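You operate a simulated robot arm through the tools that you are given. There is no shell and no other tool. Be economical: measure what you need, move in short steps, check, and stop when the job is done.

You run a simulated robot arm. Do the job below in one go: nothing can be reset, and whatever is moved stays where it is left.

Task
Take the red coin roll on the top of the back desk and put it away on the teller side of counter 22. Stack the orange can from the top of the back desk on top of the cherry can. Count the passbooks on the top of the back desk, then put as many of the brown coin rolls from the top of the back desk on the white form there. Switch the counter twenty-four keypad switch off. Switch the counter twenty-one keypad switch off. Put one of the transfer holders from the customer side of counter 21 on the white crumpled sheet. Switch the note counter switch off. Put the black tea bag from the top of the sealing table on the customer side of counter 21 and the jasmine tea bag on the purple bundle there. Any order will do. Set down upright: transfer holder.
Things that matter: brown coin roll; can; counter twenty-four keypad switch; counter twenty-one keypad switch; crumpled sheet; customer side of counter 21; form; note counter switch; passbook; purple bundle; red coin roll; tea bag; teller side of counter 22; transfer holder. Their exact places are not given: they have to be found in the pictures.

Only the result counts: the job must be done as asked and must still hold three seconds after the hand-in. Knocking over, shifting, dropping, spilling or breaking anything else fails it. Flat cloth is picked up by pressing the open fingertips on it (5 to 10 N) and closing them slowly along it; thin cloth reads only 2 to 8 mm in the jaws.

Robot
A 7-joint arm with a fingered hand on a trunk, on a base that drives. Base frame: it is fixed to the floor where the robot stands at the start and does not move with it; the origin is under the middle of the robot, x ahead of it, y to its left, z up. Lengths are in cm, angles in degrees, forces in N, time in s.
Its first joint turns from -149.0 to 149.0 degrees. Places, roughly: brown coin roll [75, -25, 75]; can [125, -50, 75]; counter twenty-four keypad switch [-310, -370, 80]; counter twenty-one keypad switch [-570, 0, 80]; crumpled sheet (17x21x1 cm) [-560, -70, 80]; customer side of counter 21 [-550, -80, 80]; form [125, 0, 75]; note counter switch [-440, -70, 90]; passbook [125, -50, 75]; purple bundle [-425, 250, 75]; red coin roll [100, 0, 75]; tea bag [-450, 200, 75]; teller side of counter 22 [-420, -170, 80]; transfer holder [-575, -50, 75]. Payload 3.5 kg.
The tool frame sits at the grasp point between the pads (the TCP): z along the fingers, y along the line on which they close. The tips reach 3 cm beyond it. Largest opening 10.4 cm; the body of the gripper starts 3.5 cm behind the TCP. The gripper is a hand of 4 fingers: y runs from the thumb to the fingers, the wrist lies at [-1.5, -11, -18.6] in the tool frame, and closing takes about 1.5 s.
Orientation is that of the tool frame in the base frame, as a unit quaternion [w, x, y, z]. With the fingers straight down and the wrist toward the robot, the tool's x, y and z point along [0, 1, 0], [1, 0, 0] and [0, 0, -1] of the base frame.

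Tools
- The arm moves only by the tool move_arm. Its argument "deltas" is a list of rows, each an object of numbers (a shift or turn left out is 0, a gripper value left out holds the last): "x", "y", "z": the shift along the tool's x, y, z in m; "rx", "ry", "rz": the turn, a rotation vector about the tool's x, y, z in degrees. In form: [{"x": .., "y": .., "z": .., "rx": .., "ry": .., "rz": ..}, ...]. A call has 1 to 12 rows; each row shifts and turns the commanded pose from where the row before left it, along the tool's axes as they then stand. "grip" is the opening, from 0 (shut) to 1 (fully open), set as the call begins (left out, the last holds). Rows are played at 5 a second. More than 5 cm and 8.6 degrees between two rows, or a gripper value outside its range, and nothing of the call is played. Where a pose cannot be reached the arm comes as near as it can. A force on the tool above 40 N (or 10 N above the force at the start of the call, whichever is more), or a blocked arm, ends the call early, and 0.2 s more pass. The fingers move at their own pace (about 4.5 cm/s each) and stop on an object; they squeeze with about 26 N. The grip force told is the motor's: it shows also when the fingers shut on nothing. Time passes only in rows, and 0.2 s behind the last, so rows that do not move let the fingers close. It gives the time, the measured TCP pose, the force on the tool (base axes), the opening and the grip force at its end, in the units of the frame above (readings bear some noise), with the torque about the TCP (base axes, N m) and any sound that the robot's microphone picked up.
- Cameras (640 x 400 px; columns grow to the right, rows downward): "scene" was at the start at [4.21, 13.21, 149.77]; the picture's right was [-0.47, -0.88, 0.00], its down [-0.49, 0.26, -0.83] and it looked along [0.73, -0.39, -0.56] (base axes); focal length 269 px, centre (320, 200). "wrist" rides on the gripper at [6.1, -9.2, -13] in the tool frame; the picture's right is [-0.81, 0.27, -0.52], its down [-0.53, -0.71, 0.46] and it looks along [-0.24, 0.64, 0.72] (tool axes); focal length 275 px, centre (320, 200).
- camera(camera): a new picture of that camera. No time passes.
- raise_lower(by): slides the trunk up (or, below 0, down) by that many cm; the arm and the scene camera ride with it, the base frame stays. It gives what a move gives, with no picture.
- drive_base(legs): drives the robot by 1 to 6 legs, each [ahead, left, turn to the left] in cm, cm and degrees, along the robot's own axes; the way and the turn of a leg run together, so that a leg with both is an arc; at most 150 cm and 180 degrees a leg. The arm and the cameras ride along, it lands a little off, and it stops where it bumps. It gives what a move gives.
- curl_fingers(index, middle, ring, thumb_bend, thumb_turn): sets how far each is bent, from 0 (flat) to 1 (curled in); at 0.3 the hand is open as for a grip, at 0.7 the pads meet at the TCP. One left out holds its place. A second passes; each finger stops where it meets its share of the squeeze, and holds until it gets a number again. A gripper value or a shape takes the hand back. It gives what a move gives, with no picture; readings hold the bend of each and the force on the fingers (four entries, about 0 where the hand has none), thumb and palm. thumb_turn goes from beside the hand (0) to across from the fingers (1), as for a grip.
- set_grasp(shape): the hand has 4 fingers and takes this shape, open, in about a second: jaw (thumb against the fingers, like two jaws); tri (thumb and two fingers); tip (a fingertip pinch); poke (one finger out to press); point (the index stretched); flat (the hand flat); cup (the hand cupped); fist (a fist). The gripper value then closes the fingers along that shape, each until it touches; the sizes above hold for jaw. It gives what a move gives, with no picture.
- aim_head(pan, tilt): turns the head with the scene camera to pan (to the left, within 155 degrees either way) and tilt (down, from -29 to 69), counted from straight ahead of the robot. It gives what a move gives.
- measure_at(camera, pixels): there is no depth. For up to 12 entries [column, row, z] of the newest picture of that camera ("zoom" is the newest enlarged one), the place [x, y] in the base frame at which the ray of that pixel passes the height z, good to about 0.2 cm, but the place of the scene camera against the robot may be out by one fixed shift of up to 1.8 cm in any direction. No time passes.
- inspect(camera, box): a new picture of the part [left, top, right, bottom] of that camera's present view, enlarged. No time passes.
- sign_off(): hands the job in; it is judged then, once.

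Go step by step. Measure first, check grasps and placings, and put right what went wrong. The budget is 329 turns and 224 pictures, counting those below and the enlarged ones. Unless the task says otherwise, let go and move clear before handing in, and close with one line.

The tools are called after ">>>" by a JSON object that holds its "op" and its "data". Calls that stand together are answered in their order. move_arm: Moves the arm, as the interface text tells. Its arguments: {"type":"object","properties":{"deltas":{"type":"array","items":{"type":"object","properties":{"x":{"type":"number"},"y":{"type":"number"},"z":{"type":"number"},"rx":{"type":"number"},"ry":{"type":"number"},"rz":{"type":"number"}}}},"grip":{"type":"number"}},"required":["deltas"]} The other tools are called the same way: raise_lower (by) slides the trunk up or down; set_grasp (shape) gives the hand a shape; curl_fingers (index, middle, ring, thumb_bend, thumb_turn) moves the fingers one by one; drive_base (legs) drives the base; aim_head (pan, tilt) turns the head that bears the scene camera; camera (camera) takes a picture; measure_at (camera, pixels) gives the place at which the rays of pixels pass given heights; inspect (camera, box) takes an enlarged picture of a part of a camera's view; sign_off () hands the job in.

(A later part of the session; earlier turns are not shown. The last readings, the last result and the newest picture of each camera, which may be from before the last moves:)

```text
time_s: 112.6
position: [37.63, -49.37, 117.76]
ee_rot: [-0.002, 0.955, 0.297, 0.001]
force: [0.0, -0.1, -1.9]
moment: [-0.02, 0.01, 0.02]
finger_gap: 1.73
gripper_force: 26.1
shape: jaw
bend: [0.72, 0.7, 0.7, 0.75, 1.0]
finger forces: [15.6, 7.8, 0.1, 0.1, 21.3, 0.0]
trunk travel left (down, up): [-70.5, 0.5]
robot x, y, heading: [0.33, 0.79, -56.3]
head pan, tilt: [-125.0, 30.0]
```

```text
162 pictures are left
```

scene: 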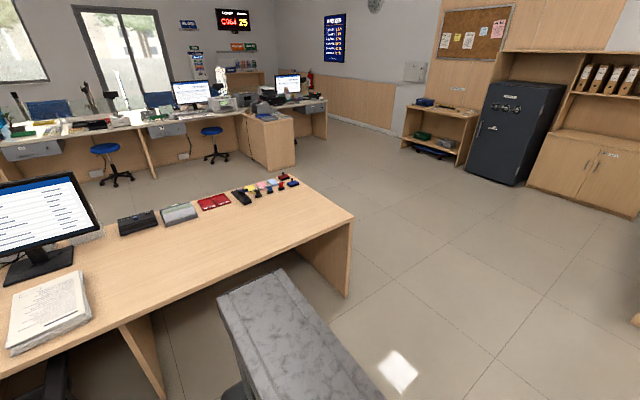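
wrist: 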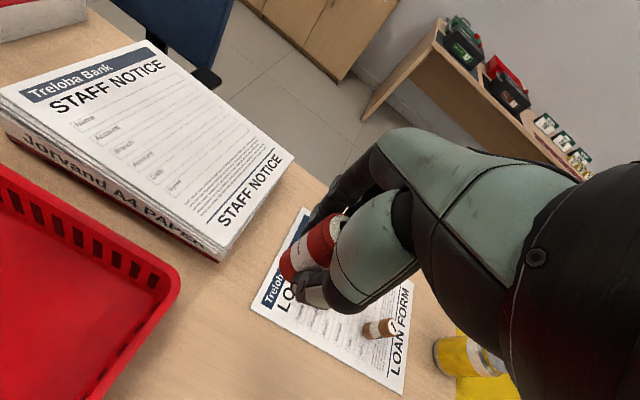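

>>> {"op": "measure_at", "data": {"camera": "scene", "pixels": [[353, 218, 75], [348, 296, 0], [281, 176, 75], [403, 147, 0], [463, 165, 0], [466, 184, 0], [270, 170, 0], [296, 163, 0], [326, 138, 0], [327, 100, 75], [293, 116, 75], [210, 165, 0]]}}

>>> {"op": "inspect", "data": {"camera": "scene", "box": [0, 60, 340, 200]}}

>>> {"op": "inspect", "data": {"camera": "scene", "box": [390, 80, 490, 180]}}

```text
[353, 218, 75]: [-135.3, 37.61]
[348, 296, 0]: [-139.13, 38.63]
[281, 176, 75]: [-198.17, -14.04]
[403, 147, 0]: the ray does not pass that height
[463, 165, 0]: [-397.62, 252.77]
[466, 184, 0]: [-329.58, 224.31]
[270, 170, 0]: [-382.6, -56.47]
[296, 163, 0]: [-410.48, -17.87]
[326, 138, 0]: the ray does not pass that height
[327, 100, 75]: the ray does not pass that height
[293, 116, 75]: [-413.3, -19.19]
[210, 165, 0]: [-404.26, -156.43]
```

```text
1.88 times, centred on (170, 130) of scene
```

zoom: 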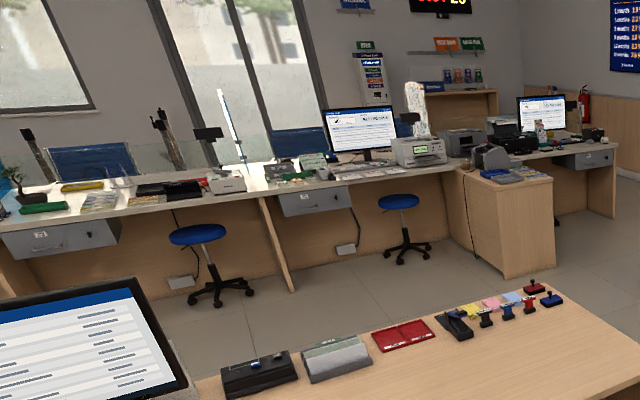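

```text
4.00 times, centred on (440, 130) of scene
```

zoom: 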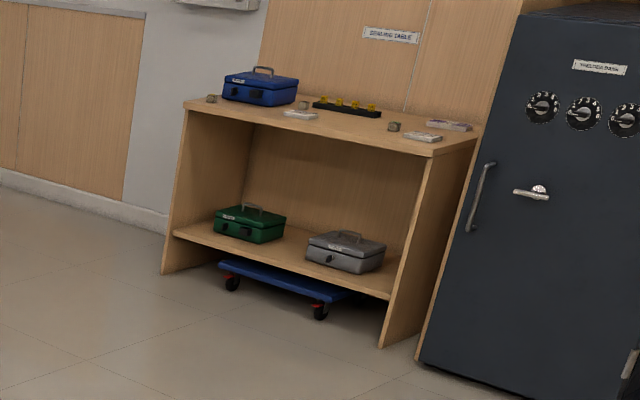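

The sealing table (sign) and counter row are identified; desk 2's corner is at (-135,38). I reverse past it and turn to face the counters.

>>> {"op": "drive_base", "data": {"legs": [[-95, 0, 0], [-90, 0, 0], [0, 0, -90]]}}

>>> {"op": "aim_head", "data": {"pan": 0, "tilt": 20}}

>>> {"op": "camera", "data": {"camera": "scene"}}

>>> {"op": "aim_head", "data": {"pan": 40, "tilt": 30}}

>>> {"op": "camera", "data": {"camera": "scene"}}

```text
time_s: 125.7
position: [-154.52, 115.0, 117.78]
ee_rot: [-0.001, 0.887, -0.463, 0.002]
force: [-0.3, 0.4, -1.9]
moment: [0.02, 0.01, 0.03]
finger_gap: 1.69
gripper_force: 25.3
shape: jaw
bend: [0.72, 0.7, 0.7, 0.75, 1.0]
finger forces: [15.8, 7.9, 0.1, 0.0, 20.8, 0.0]
trunk travel left (down, up): [-70.5, 0.5]
robot x, y, heading: [-104.25, 152.96, -145.4]
head pan, tilt: [-125.0, 30.0]
```

```text
time_s: 127.7
position: [-154.52, 114.94, 117.74]
ee_rot: [0.0, 0.887, -0.462, 0.003]
force: [-0.2, 0.1, -2.3]
moment: [0.01, 0.03, -0.02]
finger_gap: 1.69
gripper_force: 26.4
shape: jaw
bend: [0.72, 0.7, 0.7, 0.75, 1.0]
finger forces: [15.6, 7.9, 0.0, 0.1, 20.8, 0.1]
trunk travel left (down, up): [-70.5, 0.5]
robot x, y, heading: [-104.47, 152.93, -145.4]
head pan, tilt: [0.0, 20.0]
```

```text
159 pictures are left
```

scene: 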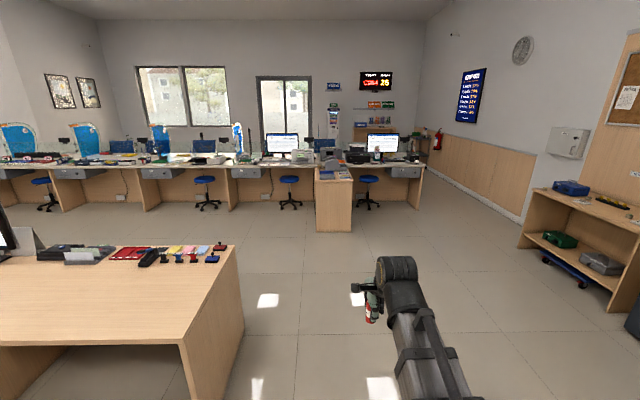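

```text
time_s: 128.8
position: [-154.55, 114.96, 117.84]
ee_rot: [-0.001, 0.886, -0.463, 0.002]
force: [-0.1, 0.4, -2.0]
moment: [-0.01, -0.03, -0.03]
finger_gap: 1.72
gripper_force: 26.4
shape: jaw
bend: [0.72, 0.7, 0.7, 0.75, 1.0]
finger forces: [15.6, 7.9, 0.0, 0.1, 20.8, 0.0]
trunk travel left (down, up): [-70.5, 0.5]
robot x, y, heading: [-104.31, 152.58, -145.5]
head pan, tilt: [40.0, 30.0]
```

```text
158 pictures are left
```

scene: 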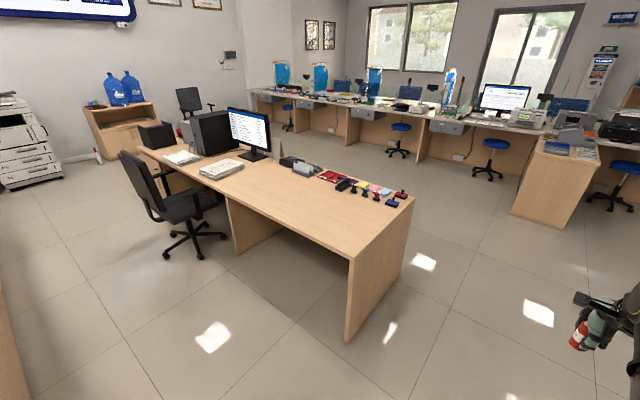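

Facing the counters with a clear way ahead; the counter end at column 422 lies near the wall. I drive towards counter 22's teller side.

>>> {"op": "drive_base", "data": {"legs": [[140, 0, 0], [110, 0, 0], [0, 75, 0]]}}

>>> {"op": "aim_head", "data": {"pan": 0, "tilt": 35}}

>>> {"op": "camera", "data": {"camera": "scene"}}

>>> {"op": "aim_head", "data": {"pan": -50, "tilt": 30}}

>>> {"op": "camera", "data": {"camera": "scene"}}

```text
time_s: 144.6
position: [-315.73, -86.86, 117.82]
ee_rot: [-0.001, 0.893, -0.45, 0.003]
force: [0.4, -0.4, -1.7]
moment: [0.01, 0.03, 0.02]
finger_gap: 1.69
gripper_force: 25.8
shape: jaw
bend: [0.72, 0.7, 0.7, 0.75, 1.0]
finger forces: [15.7, 7.9, 0.0, 0.0, 20.8, 0.1]
trunk travel left (down, up): [-70.5, 0.5]
robot x, y, heading: [-267.01, -47.78, -144.1]
head pan, tilt: [40.0, 30.0]
```

```text
time_s: 145.6
position: [-315.71, -86.93, 117.81]
ee_rot: [0.0, 0.893, -0.451, 0.002]
force: [-0.2, -0.1, -2.0]
moment: [0.01, -0.01, 0.02]
finger_gap: 1.71
gripper_force: 25.6
shape: jaw
bend: [0.72, 0.7, 0.7, 0.75, 1.0]
finger forces: [15.7, 7.9, 0.1, 0.1, 20.8, 0.0]
trunk travel left (down, up): [-70.5, 0.5]
robot x, y, heading: [-266.49, -47.63, -143.9]
head pan, tilt: [0.0, 35.0]
```

```text
157 pictures are left
```

scene: 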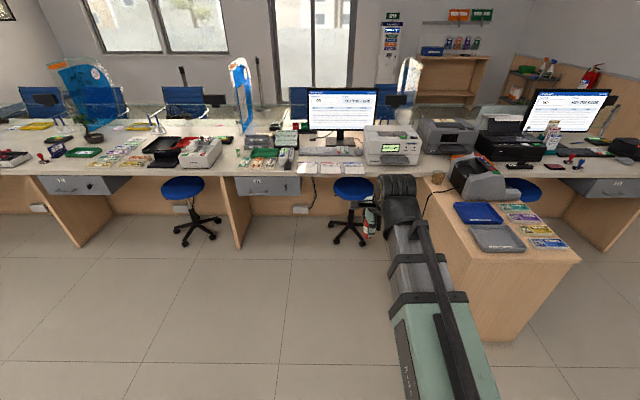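

```text
time_s: 146.8
position: [-315.72, -86.78, 117.86]
ee_rot: [0.0, 0.893, -0.451, 0.003]
force: [-0.8, 0.3, -2.0]
moment: [0.01, 0.0, 0.01]
finger_gap: 1.7
gripper_force: 25.7
shape: jaw
bend: [0.72, 0.7, 0.7, 0.75, 1.0]
finger forces: [15.7, 7.9, 0.0, 0.0, 20.8, 0.0]
trunk travel left (down, up): [-70.5, 0.5]
robot x, y, heading: [-266.7, -47.74, -144.1]
head pan, tilt: [-50.0, 30.0]
```

```text
156 pictures are left
```

scene: 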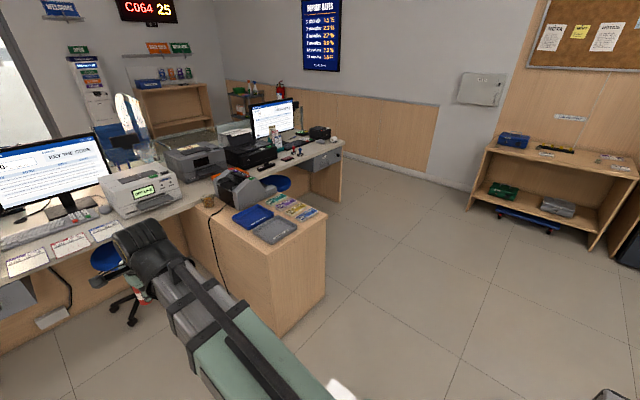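

>>> {"op": "measure_at", "data": {"camera": "scene", "pixels": [[240, 195, 80], [225, 185, 90], [140, 200, 80], [335, 205, 0], [400, 172, 0], [327, 215, 80], [280, 338, 0], [340, 180, 0], [467, 205, 0], [105, 255, 80]]}}

>>> {"op": "aim_head", "data": {"pan": 0, "tilt": 35}}

>>> {"op": "inspect", "data": {"camera": "scene", "box": [220, 80, 440, 220]}}

>>> {"op": "inspect", "data": {"camera": "scene", "box": [0, 50, 250, 210]}}

>>> {"op": "inspect", "data": {"camera": "scene", "box": [400, 60, 640, 220]}}

```text
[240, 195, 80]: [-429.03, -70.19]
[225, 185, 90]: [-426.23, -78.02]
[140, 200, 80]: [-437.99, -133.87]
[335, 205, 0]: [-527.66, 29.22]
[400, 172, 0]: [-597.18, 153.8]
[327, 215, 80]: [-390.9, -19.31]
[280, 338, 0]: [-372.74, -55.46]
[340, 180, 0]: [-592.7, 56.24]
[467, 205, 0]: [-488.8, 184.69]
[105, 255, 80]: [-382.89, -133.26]
```

```text
time_s: 148.0
position: [-315.75, -86.76, 117.79]
ee_rot: [0.0, 0.893, -0.451, 0.002]
force: [-0.4, -0.4, -1.6]
moment: [0.03, 0.02, -0.02]
finger_gap: 1.72
gripper_force: 25.9
shape: jaw
bend: [0.72, 0.7, 0.7, 0.75, 1.0]
finger forces: [15.6, 7.9, 0.1, 0.0, 20.8, 0.0]
trunk travel left (down, up): [-70.5, 0.5]
robot x, y, heading: [-266.8, -47.83, -144.3]
head pan, tilt: [0.0, 35.0]
```

```text
2.86 times, centred on (330, 150) of scene
```

zoom: 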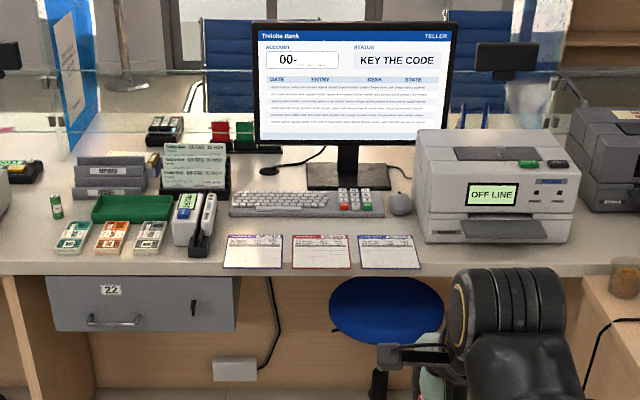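

```text
2.50 times, centred on (125, 130) of scene
```

zoom: 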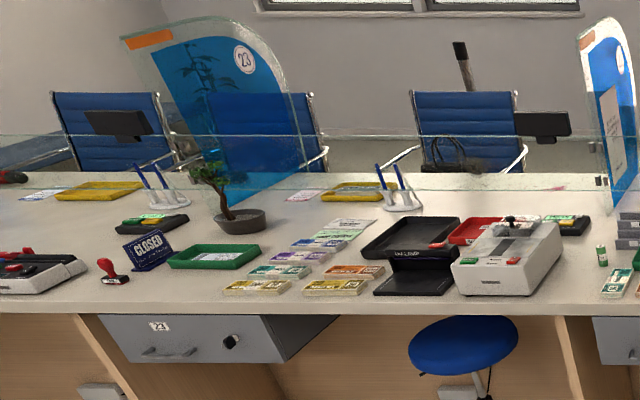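

```text
2.50 times, centred on (520, 140) of scene
```

zoom: 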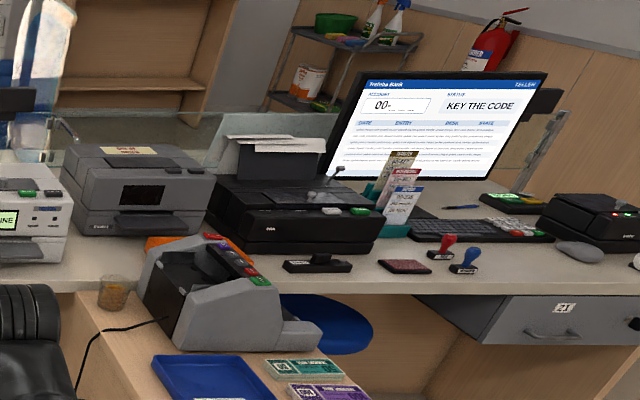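

Drawer labels confirm counters 22 and 21; the note counter is the grey machine on the side cabinet. I measure free spots on counter 22's teller side.

>>> {"op": "inspect", "data": {"camera": "scene", "box": [220, 120, 440, 220]}}

>>> {"op": "measure_at", "data": {"camera": "zoom", "pixels": [[500, 200, 80], [500, 228, 80], [430, 228, 80], [415, 200, 80], [30, 205, 80], [60, 205, 80], [10, 232, 80], [340, 230, 80], [55, 175, 80], [230, 200, 80], [250, 180, 80], [230, 130, 80]]}}

```text
2.91 times, centred on (330, 170) of scene
```

zoom: 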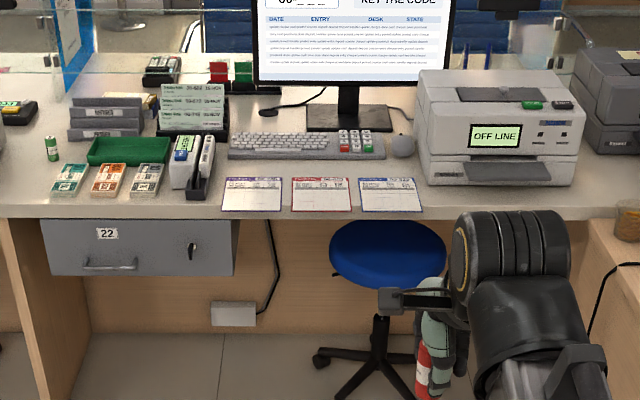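

```text
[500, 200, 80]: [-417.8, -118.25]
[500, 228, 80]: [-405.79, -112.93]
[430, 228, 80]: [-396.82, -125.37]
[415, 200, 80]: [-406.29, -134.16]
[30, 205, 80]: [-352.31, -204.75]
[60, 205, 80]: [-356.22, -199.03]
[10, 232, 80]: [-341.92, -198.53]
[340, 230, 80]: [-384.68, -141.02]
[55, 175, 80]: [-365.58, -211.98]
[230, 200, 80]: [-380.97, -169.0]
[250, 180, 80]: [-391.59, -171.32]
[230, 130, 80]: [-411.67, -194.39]
```

>>> {"op": "measure_at", "data": {"camera": "zoom", "pixels": [[500, 187, 80], [500, 217, 80], [430, 186, 80], [576, 187, 80], [600, 160, 80], [600, 210, 80], [3, 160, 80], [3, 217, 80], [52, 197, 80], [330, 160, 80], [330, 177, 80], [330, 217, 80]]}}

```text
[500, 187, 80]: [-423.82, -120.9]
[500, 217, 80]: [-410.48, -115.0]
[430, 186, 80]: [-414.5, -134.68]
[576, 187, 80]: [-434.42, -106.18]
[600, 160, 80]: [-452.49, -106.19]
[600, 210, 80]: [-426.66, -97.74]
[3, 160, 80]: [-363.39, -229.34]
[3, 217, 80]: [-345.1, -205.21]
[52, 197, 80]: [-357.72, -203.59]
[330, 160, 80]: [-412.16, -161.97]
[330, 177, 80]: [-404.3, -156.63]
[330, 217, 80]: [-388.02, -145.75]
```

>>> {"op": "measure_at", "data": {"camera": "zoom", "pixels": [[322, 362, 3], [330, 395, 3], [415, 395, 3], [335, 250, 48]]}}

>>> {"op": "drive_base", "data": {"legs": [[60, -14, 0], [12, 0, 0]]}}

>>> {"op": "aim_head", "data": {"pan": -5, "tilt": 50}}

>>> {"op": "camera", "data": {"camera": "scene"}}

```text
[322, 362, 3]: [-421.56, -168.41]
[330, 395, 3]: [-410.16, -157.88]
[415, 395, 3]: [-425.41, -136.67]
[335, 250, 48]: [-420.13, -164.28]
```

```text
time_s: 152.3
position: [-382.54, -118.27, 117.71]
ee_rot: [-0.001, 0.894, -0.449, 0.003]
force: [-0.1, -1.1, -2.4]
moment: [0.02, -0.01, -0.01]
finger_gap: 1.69
gripper_force: 26.1
shape: jaw
bend: [0.72, 0.7, 0.7, 0.75, 1.0]
finger forces: [15.8, 8.0, 0.0, 0.1, 20.9, 0.1]
trunk travel left (down, up): [-70.5, 0.5]
robot x, y, heading: [-333.39, -78.76, -143.9]
head pan, tilt: [0.0, 35.0]
```

```text
time_s: 153.1
position: [-382.41, -118.26, 117.81]
ee_rot: [-0.001, 0.893, -0.449, 0.002]
force: [-0.1, -0.1, -1.5]
moment: [0.02, 0.03, 0.02]
finger_gap: 1.69
gripper_force: 25.7
shape: jaw
bend: [0.72, 0.7, 0.7, 0.75, 1.0]
finger forces: [15.7, 8.0, 0.1, 0.0, 21.0, 0.0]
trunk travel left (down, up): [-70.5, 0.5]
robot x, y, heading: [-333.64, -78.66, -143.8]
head pan, tilt: [-5.0, 50.0]
```

```text
151 pictures are left
```

scene: 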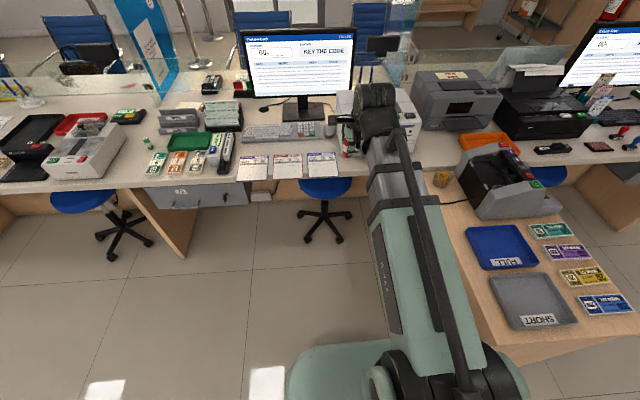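

The stool is under the counter. I extend the arm to hover in front of the "OFF LINE" printer.

>>> {"op": "move_arm", "data": {"deltas": [{"x": -0.0258, "y": 0.0328}, {"x": -0.0258, "y": 0.0328}, {"x": -0.0258, "y": 0.0328}, {"x": -0.0258, "y": 0.0328}, {"x": -0.0258, "y": 0.0328}, {"x": -0.0258, "y": 0.0328}, {"x": -0.0258, "y": 0.0328}, {"x": -0.0258, "y": 0.0328}]}}

>>> {"op": "camera", "data": {"camera": "wrist"}}

>>> {"op": "inspect", "data": {"camera": "scene", "box": [260, 70, 480, 220]}}

```text
time_s: 154.9
position: [-415.7, -117.01, 117.45]
ee_rot: [-0.001, 0.893, -0.449, 0.002]
force: [0.1, 0.0, -1.5]
moment: [-0.01, 0.01, 0.02]
finger_gap: 1.71
gripper_force: 26.2
shape: jaw
bend: [0.72, 0.7, 0.7, 0.75, 1.0]
finger forces: [15.8, 8.1, 0.0, 0.1, 20.9, 0.0]
trunk travel left (down, up): [-70.5, 0.5]
robot x, y, heading: [-333.42, -78.66, -144.0]
head pan, tilt: [-5.0, 50.0]
```

```text
150 pictures are left
```

wrist: 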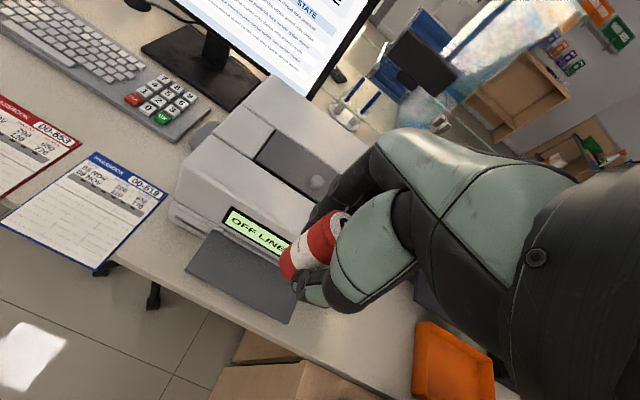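

```text
2.67 times, centred on (370, 145) of scene
```

zoom: 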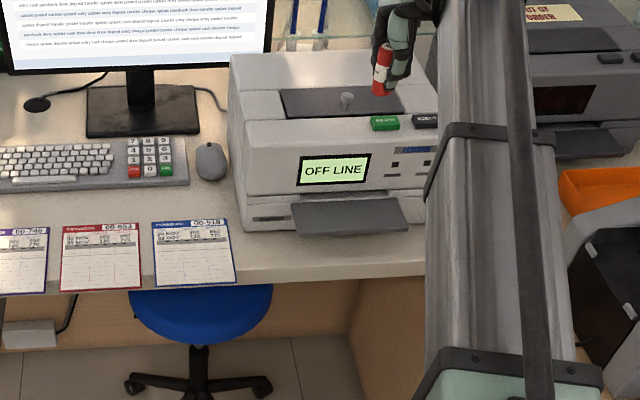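

The printer's flap fills the strip there. The free patch between card 3 and the flap (zoom 265,252) may do; I measure it.

>>> {"op": "measure_at", "data": {"camera": "zoom", "pixels": [[265, 252, 80], [236, 255, 80], [296, 237, 82], [265, 276, 80], [262, 230, 80], [235, 283, 80]]}}

>>> {"op": "measure_at", "data": {"camera": "wrist", "pixels": [[95, 268, 80], [168, 192, 80], [184, 268, 83], [220, 300, 80], [172, 215, 80], [150, 230, 80], [140, 250, 80], [290, 321, 83], [130, 275, 80]]}}

```text
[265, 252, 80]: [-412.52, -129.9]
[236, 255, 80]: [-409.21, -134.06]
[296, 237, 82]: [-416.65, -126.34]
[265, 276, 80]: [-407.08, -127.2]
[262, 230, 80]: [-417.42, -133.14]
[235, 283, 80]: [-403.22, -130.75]
```

```text
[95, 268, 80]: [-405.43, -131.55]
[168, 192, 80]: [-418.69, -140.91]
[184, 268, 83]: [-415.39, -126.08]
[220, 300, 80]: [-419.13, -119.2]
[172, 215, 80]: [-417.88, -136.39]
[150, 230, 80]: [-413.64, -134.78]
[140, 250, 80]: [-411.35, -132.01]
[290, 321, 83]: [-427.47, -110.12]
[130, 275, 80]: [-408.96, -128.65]
```

The patch between card and flap suits a hand turned sideways (fingers toward the flap side, wrist along the counter). I move over (-410.9,-130.1) and turn the hand 92°.

>>> {"op": "move_arm", "data": {"deltas": [{"x": 0.0447, "y": 0.0132}, {"x": 0.0447, "y": 0.0132}, {"x": 0.0447, "y": 0.0132}]}}

>>> {"op": "move_arm", "data": {"deltas": [{"rz": 8.4}, {"rz": 8.4}, {"rz": 8.4}, {"rz": 8.4}, {"rz": 8.4}, {"rz": 8.4}, {"rz": 8.4}, {"rz": 8.4}, {"rz": 8.4}, {"rz": 8.4}, {"rz": 8.4}]}}

>>> {"op": "camera", "data": {"camera": "wrist"}}

>>> {"op": "camera", "data": {"camera": "scene"}}

```text
time_s: 155.7
position: [-410.76, -130.48, 117.46]
ee_rot: [-0.001, 0.893, -0.45, 0.002]
force: [0.1, -0.5, -2.7]
moment: [-0.01, 0.03, -0.02]
finger_gap: 1.7
gripper_force: 25.9
shape: jaw
bend: [0.72, 0.7, 0.7, 0.75, 1.0]
finger forces: [15.8, 8.0, 0.0, 0.0, 20.9, 0.0]
trunk travel left (down, up): [-70.5, 0.5]
robot x, y, heading: [-333.48, -78.77, -143.9]
head pan, tilt: [-5.0, 50.0]
```

```text
time_s: 158.1
position: [-410.2, -129.64, 117.46]
ee_rot: [0.001, -0.294, 0.956, -0.002]
force: [0.8, 0.3, -2.3]
moment: [-0.01, 0.0, -0.02]
finger_gap: 1.69
gripper_force: 25.8
shape: jaw
bend: [0.72, 0.7, 0.7, 0.75, 1.0]
finger forces: [15.7, 8.0, 0.1, 0.1, 20.9, 0.0]
out of reach, approached as far as the arm can: row 11
trunk travel left (down, up): [-70.5, 0.5]
robot x, y, heading: [-333.37, -78.69, -143.7]
head pan, tilt: [-5.0, 50.0]
```

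```text
148 pictures are left
```

wrist: 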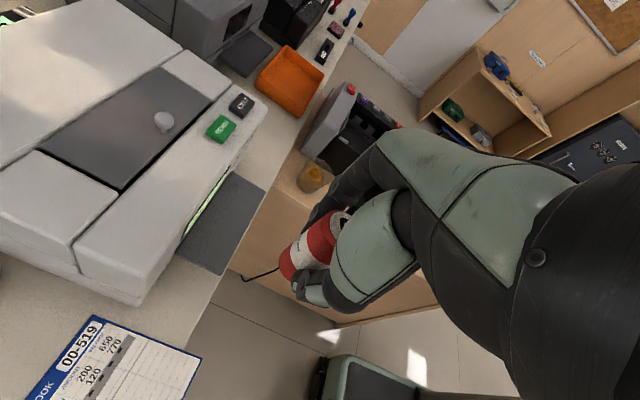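

```text
147 pictures are left
```

scene: 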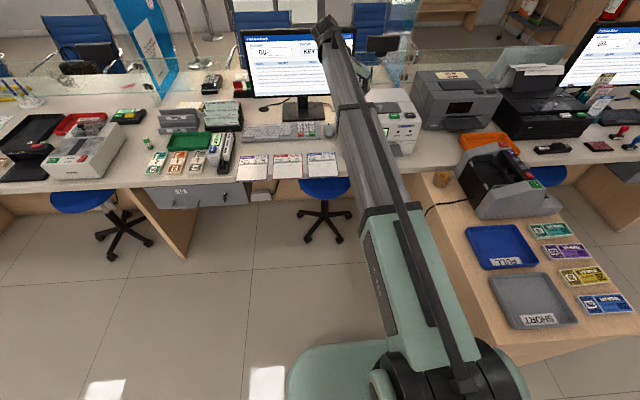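

>>> {"op": "measure_at", "data": {"camera": "wrist", "pixels": [[97, 315, 80], [202, 357, 80], [222, 276, 82], [178, 255, 82], [190, 330, 80], [205, 330, 80], [140, 305, 80], [235, 262, 80], [170, 310, 80]]}}

```text
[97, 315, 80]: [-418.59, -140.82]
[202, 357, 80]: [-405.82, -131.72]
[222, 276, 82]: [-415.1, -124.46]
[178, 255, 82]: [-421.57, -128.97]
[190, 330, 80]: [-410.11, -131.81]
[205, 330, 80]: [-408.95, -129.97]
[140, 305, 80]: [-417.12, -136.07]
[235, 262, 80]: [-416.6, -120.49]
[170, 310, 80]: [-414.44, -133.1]
```

I drive 12 cm closer for reach, then bring the roll over (-413.3,-130.2).

>>> {"op": "drive_base", "data": {"legs": [[12, 0, 0]]}}

```text
time_s: 159.3
position: [-419.83, -136.45, 117.37]
ee_rot: [0.003, -0.294, 0.956, -0.001]
force: [-0.8, -0.7, -2.6]
moment: [0.04, 0.02, 0.01]
finger_gap: 1.68
gripper_force: 25.7
shape: jaw
bend: [0.72, 0.7, 0.7, 0.75, 1.0]
finger forces: [15.9, 8.0, 0.0, 0.0, 20.8, 0.1]
trunk travel left (down, up): [-70.5, 0.5]
robot x, y, heading: [-343.08, -85.37, -144.1]
head pan, tilt: [-5.0, 50.0]
```

>>> {"op": "move_arm", "data": {"deltas": [{"x": -0.0445, "y": 0.0075}, {"x": -0.0445, "y": 0.0075}, {"z": 0.05}, {"z": 0.05}, {"z": 0.05}]}}

>>> {"op": "camera", "data": {"camera": "wrist"}}

>>> {"op": "inspect", "data": {"camera": "scene", "box": [230, 50, 450, 210]}}

```text
time_s: 160.5
position: [-413.48, -130.22, 102.24]
ee_rot: [0.001, -0.294, 0.956, -0.001]
force: [0.4, -0.1, -1.7]
moment: [0.03, 0.02, 0.0]
finger_gap: 1.72
gripper_force: 26.4
shape: jaw
bend: [0.72, 0.7, 0.7, 0.75, 1.0]
finger forces: [15.9, 8.1, 0.0, 0.1, 21.0, 0.0]
trunk travel left (down, up): [-70.5, 0.5]
robot x, y, heading: [-343.0, -85.7, -143.8]
head pan, tilt: [-5.0, 50.0]
```

```text
146 pictures are left
```

wrist: 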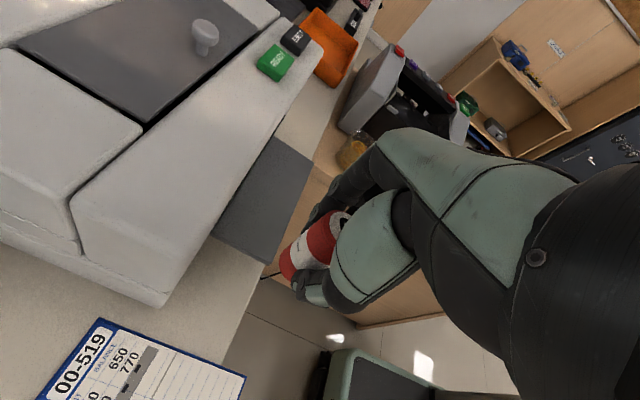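

```text
2.50 times, centred on (340, 130) of scene
```

zoom: 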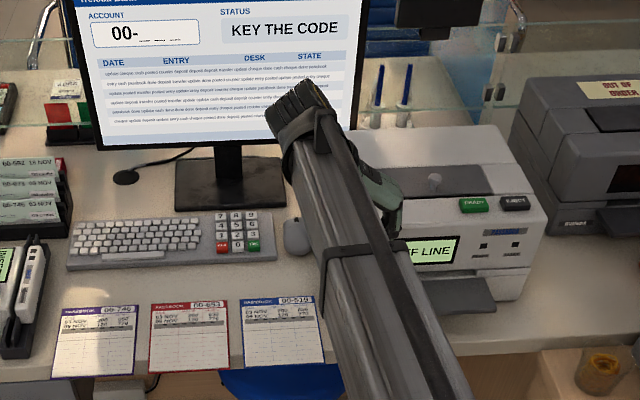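

>>> {"op": "measure_at", "data": {"camera": "wrist", "pixels": [[245, 376, 80], [100, 319, 80], [270, 262, 82], [213, 235, 82], [244, 320, 80], [150, 303, 80], [222, 292, 80]]}}

```text
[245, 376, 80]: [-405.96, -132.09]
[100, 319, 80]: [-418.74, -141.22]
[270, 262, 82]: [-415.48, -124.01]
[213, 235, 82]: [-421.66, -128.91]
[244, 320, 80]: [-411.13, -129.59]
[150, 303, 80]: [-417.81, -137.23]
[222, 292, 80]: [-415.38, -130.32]
```

>>> {"op": "inspect", "data": {"camera": "wrist", "box": [140, 220, 320, 400]}}

```text
2.22 times, centred on (230, 310) of wrist
```

zoom: 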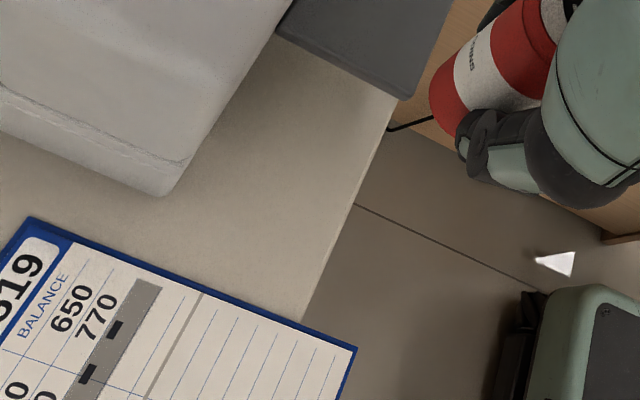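

>>> {"op": "measure_at", "data": {"camera": "zoom", "pixels": [[303, 320, 80], [350, 210, 80], [397, 97, 80], [165, 195, 80], [250, 80, 82], [250, 190, 80], [180, 170, 82]]}}

```text
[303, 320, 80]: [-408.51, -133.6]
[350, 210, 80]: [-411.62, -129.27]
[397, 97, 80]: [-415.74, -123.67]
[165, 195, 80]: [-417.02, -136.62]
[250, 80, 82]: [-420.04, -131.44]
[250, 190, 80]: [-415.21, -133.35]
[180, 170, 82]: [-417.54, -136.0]
```

Edge at n=-412.7 and printer face at -421; I aim for the middle of the patch and descend.

>>> {"op": "move_arm", "data": {"deltas": [{"x": 0.012, "y": -0.001}, {"z": 0.05}, {"z": 0.05}, {"z": 0.04}, {"z": 0.02}]}}

>>> {"op": "inspect", "data": {"camera": "wrist", "box": [140, 130, 400, 400]}}

```text
time_s: 161.7
position: [-413.86, -130.94, 86.19]
ee_rot: [0.001, -0.294, 0.956, -0.001]
force: [-0.1, 1.0, -2.4]
moment: [0.01, -0.01, 0.0]
finger_gap: 1.67
gripper_force: 26.1
shape: jaw
bend: [0.72, 0.7, 0.7, 0.75, 1.0]
finger forces: [15.9, 8.0, 0.0, 0.0, 20.8, 0.0]
trunk travel left (down, up): [-70.5, 0.5]
robot x, y, heading: [-343.0, -85.78, -144.0]
head pan, tilt: [-5.0, 50.0]
```

```text
1.48 times, centred on (270, 265) of wrist
```

zoom: 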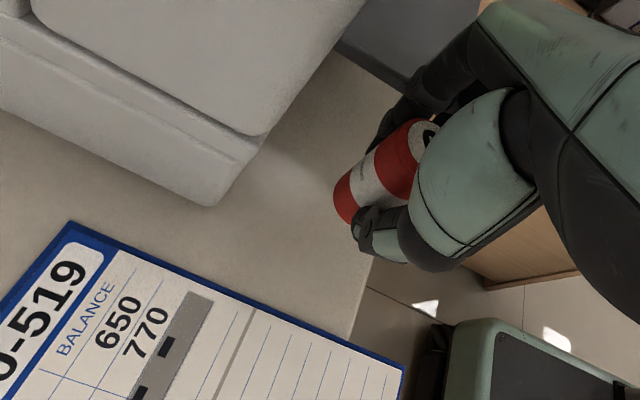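

>>> {"op": "move_arm", "data": {"deltas": [{"x": 0.009}, {"z": 0.012}, {"z": 0.004}]}}

>>> {"op": "move_arm", "data": {"deltas": [{"z": 0.003}, {"z": 0.002}]}}

```text
time_s: 162.5
position: [-414.7, -131.47, 84.85]
ee_rot: [0.001, -0.293, 0.956, -0.001]
force: [-0.5, 0.2, -1.3]
moment: [0.01, 0.02, -0.01]
finger_gap: 1.71
gripper_force: 25.9
shape: jaw
bend: [0.72, 0.7, 0.7, 0.75, 1.0]
finger forces: [15.8, 8.0, 0.0, 0.1, 20.9, 0.1]
trunk travel left (down, up): [-70.5, 0.5]
robot x, y, heading: [-342.94, -85.85, -144.1]
head pan, tilt: [-5.0, 50.0]
```

```text
time_s: 163.1
position: [-414.72, -131.54, 84.33]
ee_rot: [0.001, -0.292, 0.956, -0.001]
force: [-0.1, -0.1, -2.9]
moment: [0.04, -0.01, 0.01]
finger_gap: 1.72
gripper_force: 25.6
shape: jaw
bend: [0.72, 0.7, 0.7, 0.75, 1.0]
finger forces: [16.0, 7.9, 0.0, 0.1, 20.8, 0.1]
trunk travel left (down, up): [-70.5, 0.5]
robot x, y, heading: [-342.87, -85.41, -144.0]
head pan, tilt: [-5.0, 50.0]
```

>>> {"op": "move_arm", "data": {"deltas": [{"z": 0.003}, {"z": 0.003}]}}

>>> {"op": "inspect", "data": {"camera": "wrist", "box": [220, 150, 400, 320]}}

```text
time_s: 163.7
position: [-414.82, -131.51, 83.89]
ee_rot: [0.001, -0.294, 0.956, -0.002]
force: [0.4, -0.2, -1.9]
moment: [0.02, 0.0, -0.02]
finger_gap: 1.68
gripper_force: 25.9
shape: jaw
bend: [0.72, 0.7, 0.7, 0.75, 1.0]
finger forces: [15.9, 8.0, 0.0, 0.0, 20.7, 0.0]
trunk travel left (down, up): [-70.5, 0.5]
robot x, y, heading: [-342.94, -85.29, -144.0]
head pan, tilt: [-5.0, 50.0]
```

```text
2.35 times, centred on (310, 235) of wrist
```

zoom: 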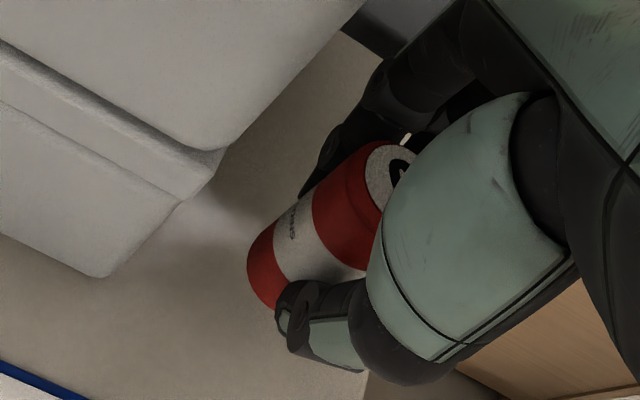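

>>> {"op": "move_arm", "data": {"deltas": [{"z": 0.003}, {"z": 0.003}, {"z": 0.002}]}}

>>> {"op": "move_arm", "data": {"deltas": [{"z": 0.002}, {"z": 0.002}, {"z": 0.002}]}}

```text
time_s: 164.5
position: [-414.86, -131.44, 82.89]
ee_rot: [0.001, -0.294, 0.956, -0.001]
force: [-0.1, 0.2, -1.9]
moment: [0.03, -0.01, 0.03]
finger_gap: 1.7
gripper_force: 25.8
shape: jaw
bend: [0.72, 0.7, 0.7, 0.75, 1.0]
finger forces: [15.9, 8.0, 0.0, 0.0, 20.8, 0.1]
trunk travel left (down, up): [-70.5, 0.5]
robot x, y, heading: [-342.85, -85.41, -144.1]
head pan, tilt: [-5.0, 50.0]
```

```text
time_s: 165.3
position: [-414.79, -131.47, 82.26]
ee_rot: [0.001, -0.294, 0.956, -0.002]
force: [-0.4, 0.4, 4.0]
moment: [0.07, 0.05, 0.01]
finger_gap: 1.73
gripper_force: 25.7
shape: jaw
bend: [0.72, 0.7, 0.7, 0.75, 1.0]
finger forces: [16.0, 8.6, 0.1, 0.0, 21.7, 0.0]
trunk travel left (down, up): [-70.5, 0.5]
robot x, y, heading: [-343.24, -86.02, -143.6]
head pan, tilt: [-5.0, 50.0]
```

Contact: counter surface is at about z 78. Release and rise.

>>> {"op": "move_arm", "data": {"deltas": [{}, {}, {}], "grip": 0.4}}

>>> {"op": "camera", "data": {"camera": "wrist"}}

>>> {"op": "move_arm", "data": {"deltas": [{"z": -0.02}, {"z": -0.04}, {"z": -0.05}, {"z": -0.05}, {"z": -0.05}, {"z": -0.05}]}}

>>> {"op": "camera", "data": {"camera": "wrist"}}

```text
time_s: 166.1
position: [-414.67, -131.6, 82.12]
ee_rot: [0.003, -0.294, 0.956, -0.002]
force: [14.5, -13.5, -7.6]
moment: [-0.15, 0.12, -0.48]
finger_gap: 3.75
gripper_force: 0.1
shape: jaw
bend: [0.74, 0.57, 0.48, 0.73, 1.0]
finger forces: [0.0, 16.8, 3.8, 0.0, 0.1, 0.0]
trunk travel left (down, up): [-70.5, 0.5]
robot x, y, heading: [-343.21, -85.45, -143.6]
head pan, tilt: [-5.0, 50.0]
```

```text
141 pictures are left
```

wrist: 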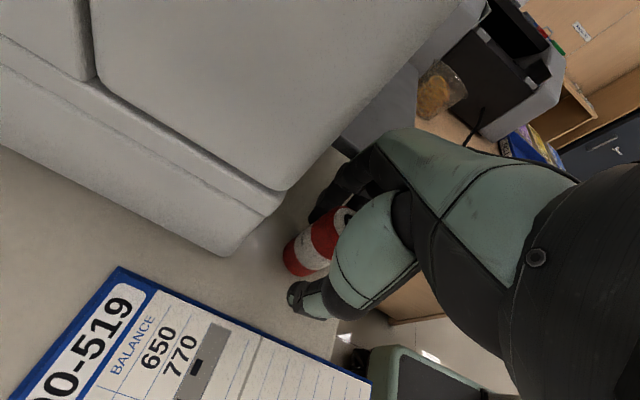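

```text
time_s: 167.5
position: [-414.61, -131.33, 108.64]
ee_rot: [0.002, -0.294, 0.956, -0.002]
force: [0.1, 1.5, 0.8]
moment: [0.02, 0.01, -0.02]
finger_gap: 4.14
gripper_force: 0.1
shape: jaw
bend: [0.74, 0.49, 0.46, 0.73, 1.0]
finger forces: [0.0, 0.1, 0.1, 0.1, 0.0, 0.0]
trunk travel left (down, up): [-70.5, 0.5]
robot x, y, heading: [-343.16, -85.6, -143.9]
head pan, tilt: [-5.0, 50.0]
```

```text
140 pictures are left
```

wrist: 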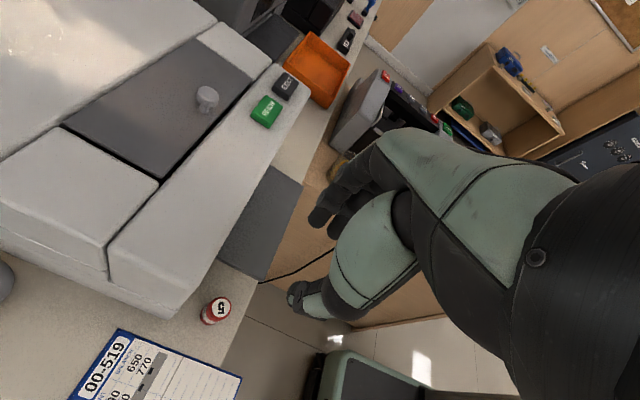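

The red roll stands well. The middle finger pressed the flap on opening (17 N), so I check that the printer did not shift.

>>> {"op": "measure_at", "data": {"camera": "wrist", "pixels": [[262, 281, 82], [220, 258, 82], [165, 318, 80], [118, 330, 80], [242, 378, 80], [216, 312, 78]]}}

>>> {"op": "inspect", "data": {"camera": "wrist", "box": [90, 220, 300, 400]}}

>>> {"op": "inspect", "data": {"camera": "scene", "box": [230, 50, 450, 210]}}

```text
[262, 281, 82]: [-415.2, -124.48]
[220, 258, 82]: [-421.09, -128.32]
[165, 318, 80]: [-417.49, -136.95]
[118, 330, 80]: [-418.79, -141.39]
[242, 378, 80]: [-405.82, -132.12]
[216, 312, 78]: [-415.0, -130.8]
```

```text
2.22 times, centred on (195, 310) of wrist
```

zoom: 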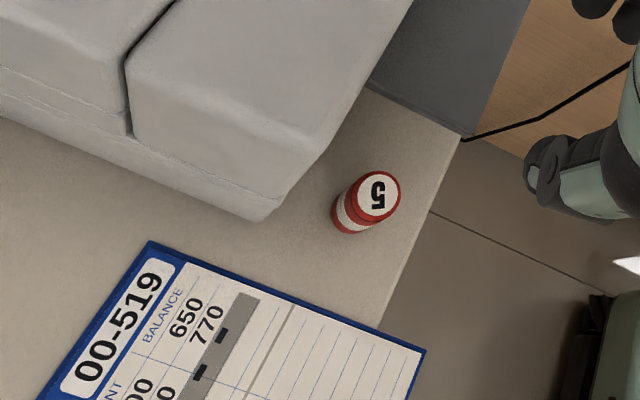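

```text
2.50 times, centred on (340, 130) of scene
```

zoom: 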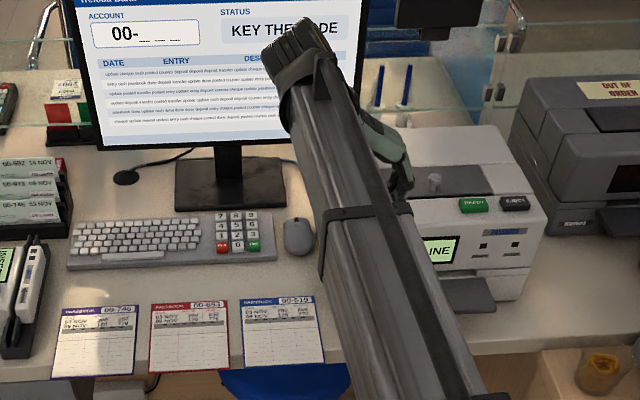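

Printer pixels are unchanged. Next the note counter: raise, turn the hand back, and look at its switch.

>>> {"op": "move_arm", "data": {"deltas": [{"z": -0.05, "rz": -8.4}, {"z": -0.03, "rz": -8.4}, {"rz": -8.4}, {"rz": -8.4}, {"rz": -8.4}, {"rz": -8.4}, {"rz": -8.4}, {"rz": -8.4}, {"rz": -8.4}, {"rz": -8.4}, {"rz": -8.4}], "grip": 1}}

>>> {"op": "aim_head", "data": {"pan": -45, "tilt": 40}}

>>> {"op": "camera", "data": {"camera": "scene"}}

```text
time_s: 169.9
position: [-414.93, -131.38, 116.47]
ee_rot: [0.001, 0.894, -0.449, 0.003]
force: [0.3, 0.3, 0.4]
moment: [0.0, -0.02, -0.01]
finger_gap: 10.33
gripper_force: 0.1
shape: jaw
bend: [0.3, 0.3, 0.3, 0.3, 0.98]
finger forces: [0.0, 0.1, 0.0, 0.1, 0.0, 0.0]
trunk travel left (down, up): [-70.5, 0.5]
robot x, y, heading: [-343.3, -85.71, -143.7]
head pan, tilt: [-5.0, 50.0]
```

```text
time_s: 170.9
position: [-414.96, -131.31, 116.42]
ee_rot: [0.001, 0.893, -0.45, 0.001]
force: [-0.2, -0.3, -0.1]
moment: [-0.02, -0.01, -0.01]
finger_gap: 10.36
gripper_force: 0.0
shape: jaw
bend: [0.3, 0.3, 0.3, 0.3, 0.98]
finger forces: [0.0, 0.0, 0.0, 0.0, 0.0, 0.0]
trunk travel left (down, up): [-70.5, 0.5]
robot x, y, heading: [-343.33, -85.9, -144.0]
head pan, tilt: [-45.0, 40.0]
```

```text
137 pictures are left
```

scene: 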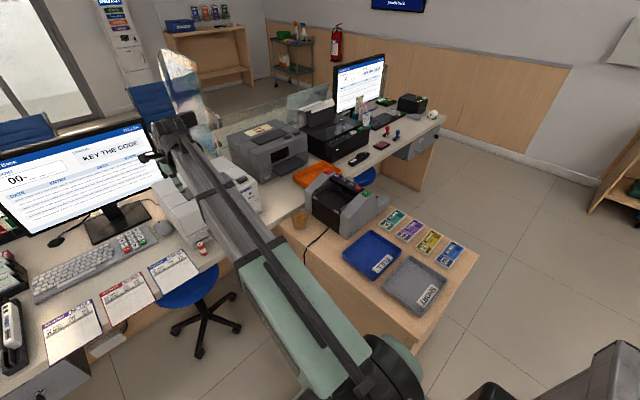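

>>> {"op": "inspect", "data": {"camera": "scene", "box": [280, 150, 420, 250]}}

>>> {"op": "inspect", "data": {"camera": "scene", "box": [200, 60, 460, 200]}}

```text
4.00 times, centred on (350, 200) of scene
```

zoom: 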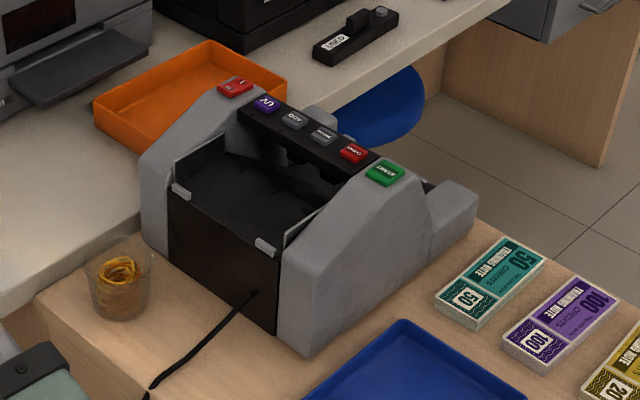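

```text
2.46 times, centred on (330, 130) of scene
```

zoom: 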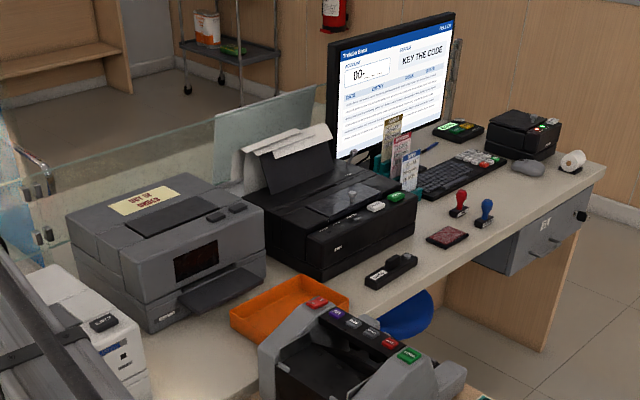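

>>> {"op": "inspect", "data": {"camera": "scene", "box": [325, 162, 390, 202]}}

>>> {"op": "measure_at", "data": {"camera": "zoom", "pixels": [[125, 75, 97], [125, 75, 100], [420, 240, 97], [320, 200, 97]]}}

```text
9.85 times, centred on (358, 182) of scene
```

zoom: 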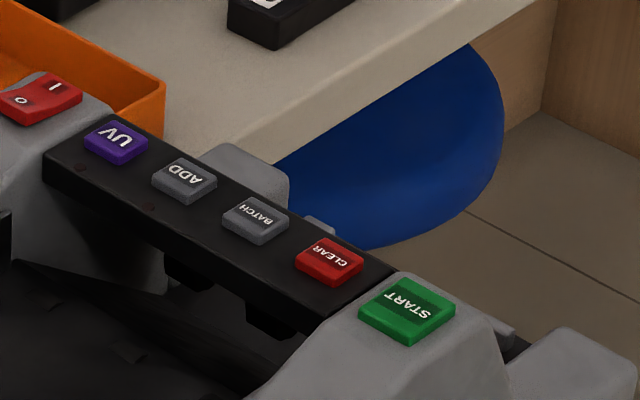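

```text
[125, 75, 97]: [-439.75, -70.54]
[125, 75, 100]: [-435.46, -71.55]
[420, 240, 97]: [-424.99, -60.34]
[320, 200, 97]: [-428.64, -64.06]
```

The red rocker (I/O) at the note counter's corner is its switch. I shape the hand to poke and swing over it.

>>> {"op": "set_grasp", "data": {"shape": "poke"}}

>>> {"op": "move_arm", "data": {"deltas": [{"z": -0.04}, {"x": -0.0461, "y": 0.0051, "rz": 3.2}, {"x": -0.0461, "y": 0.0051, "rz": 3.2}, {"x": -0.0461, "y": 0.0051, "rz": 3.2}, {"x": -0.0461, "y": 0.0051, "rz": 3.2}, {"x": -0.0461, "y": 0.0051, "rz": 3.2}, {"x": -0.0461, "y": 0.0051, "rz": 3.2}, {"x": -0.0461, "y": 0.0051, "rz": 3.2}]}}

>>> {"op": "move_arm", "data": {"deltas": [{"x": -0.0461, "y": 0.0051, "rz": 3.2}, {"x": -0.0461, "y": 0.0051, "rz": 3.2}, {"x": -0.0461, "y": 0.0051, "rz": 3.2}, {"x": -0.0461, "y": 0.0051, "rz": 3.2}, {"x": -0.0461, "y": 0.0051, "rz": 3.2}, {"x": -0.0461, "y": 0.0051, "rz": 3.2}, {"x": -0.0461, "y": 0.0051, "rz": 3.2}]}}

>>> {"op": "camera", "data": {"camera": "wrist"}}

>>> {"op": "camera", "data": {"camera": "scene"}}

```text
time_s: 171.8
position: [-414.81, -131.33, 116.42]
ee_rot: [0.0, 0.893, -0.45, 0.002]
force: [0.6, -0.1, -0.8]
moment: [0.02, 0.02, 0.0]
finger_gap: 0.02
gripper_force: 0.0
shape: poke
bend: [0.7, 0.7, 0.99, 1.0, 1.0]
finger forces: [0.0, 0.0, 0.0, 0.0, 0.0, 0.1]
trunk travel left (down, up): [-70.5, 0.5]
robot x, y, heading: [-342.94, -85.5, -144.0]
head pan, tilt: [-45.0, 40.0]
```

```text
time_s: 173.7
position: [-432.74, -104.35, 120.23]
ee_rot: [0.0, 0.788, -0.615, 0.002]
force: [-0.2, -0.1, -0.2]
moment: [-0.05, -0.01, -0.01]
finger_gap: 0.02
gripper_force: 0.0
shape: poke
bend: [0.7, 0.7, 0.99, 1.0, 1.0]
finger forces: [0.1, 0.1, 0.0, 0.0, 0.1, 0.1]
trunk travel left (down, up): [-70.5, 0.5]
robot x, y, heading: [-342.76, -85.62, -144.0]
head pan, tilt: [-45.0, 40.0]
```

```text
time_s: 175.2
position: [-438.77, -72.41, 120.38]
ee_rot: [0.001, -0.654, 0.757, -0.002]
force: [0.6, 0.6, 0.2]
moment: [0.0, 0.05, 0.02]
finger_gap: 0.0
gripper_force: 0.1
shape: poke
bend: [0.7, 0.7, 0.99, 1.0, 1.0]
finger forces: [0.0, 0.0, 0.1, 0.0, 0.0, 0.0]
trunk travel left (down, up): [-70.5, 0.5]
robot x, y, heading: [-342.88, -85.3, -143.9]
head pan, tilt: [-45.0, 40.0]
```

```text
133 pictures are left
```

wrist: 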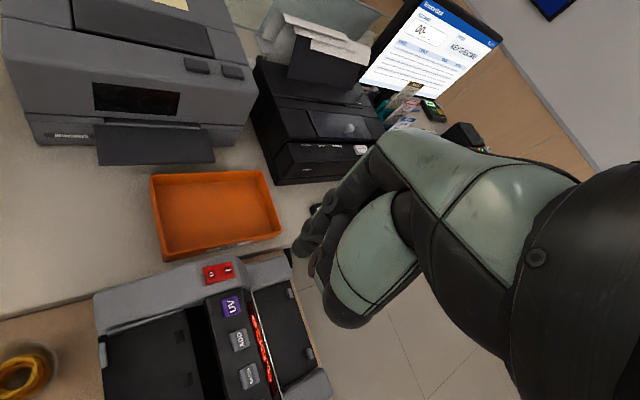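

```text
132 pictures are left
```

scene: 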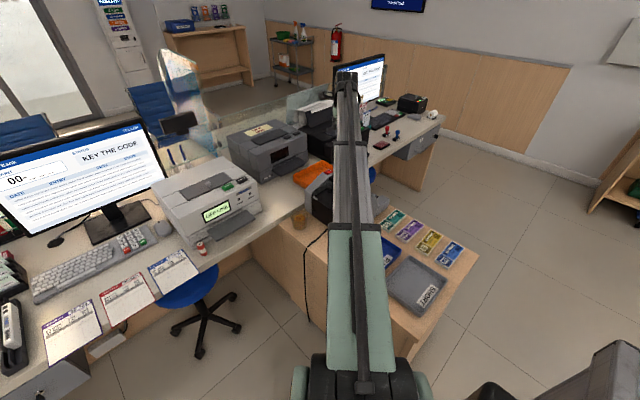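

>>> {"op": "inspect", "data": {"camera": "wrist", "box": [180, 190, 360, 330]}}

```text
2.86 times, centred on (270, 260) of wrist
```

zoom: 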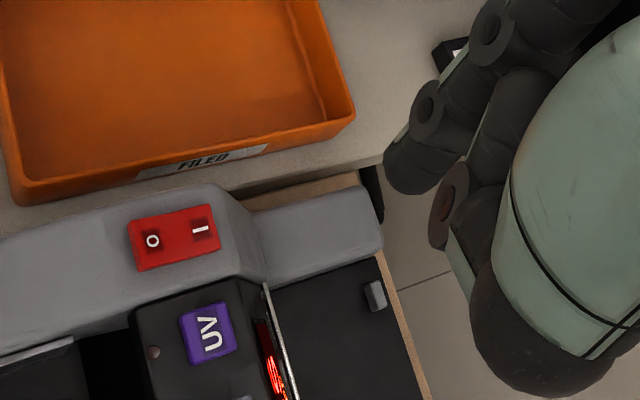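

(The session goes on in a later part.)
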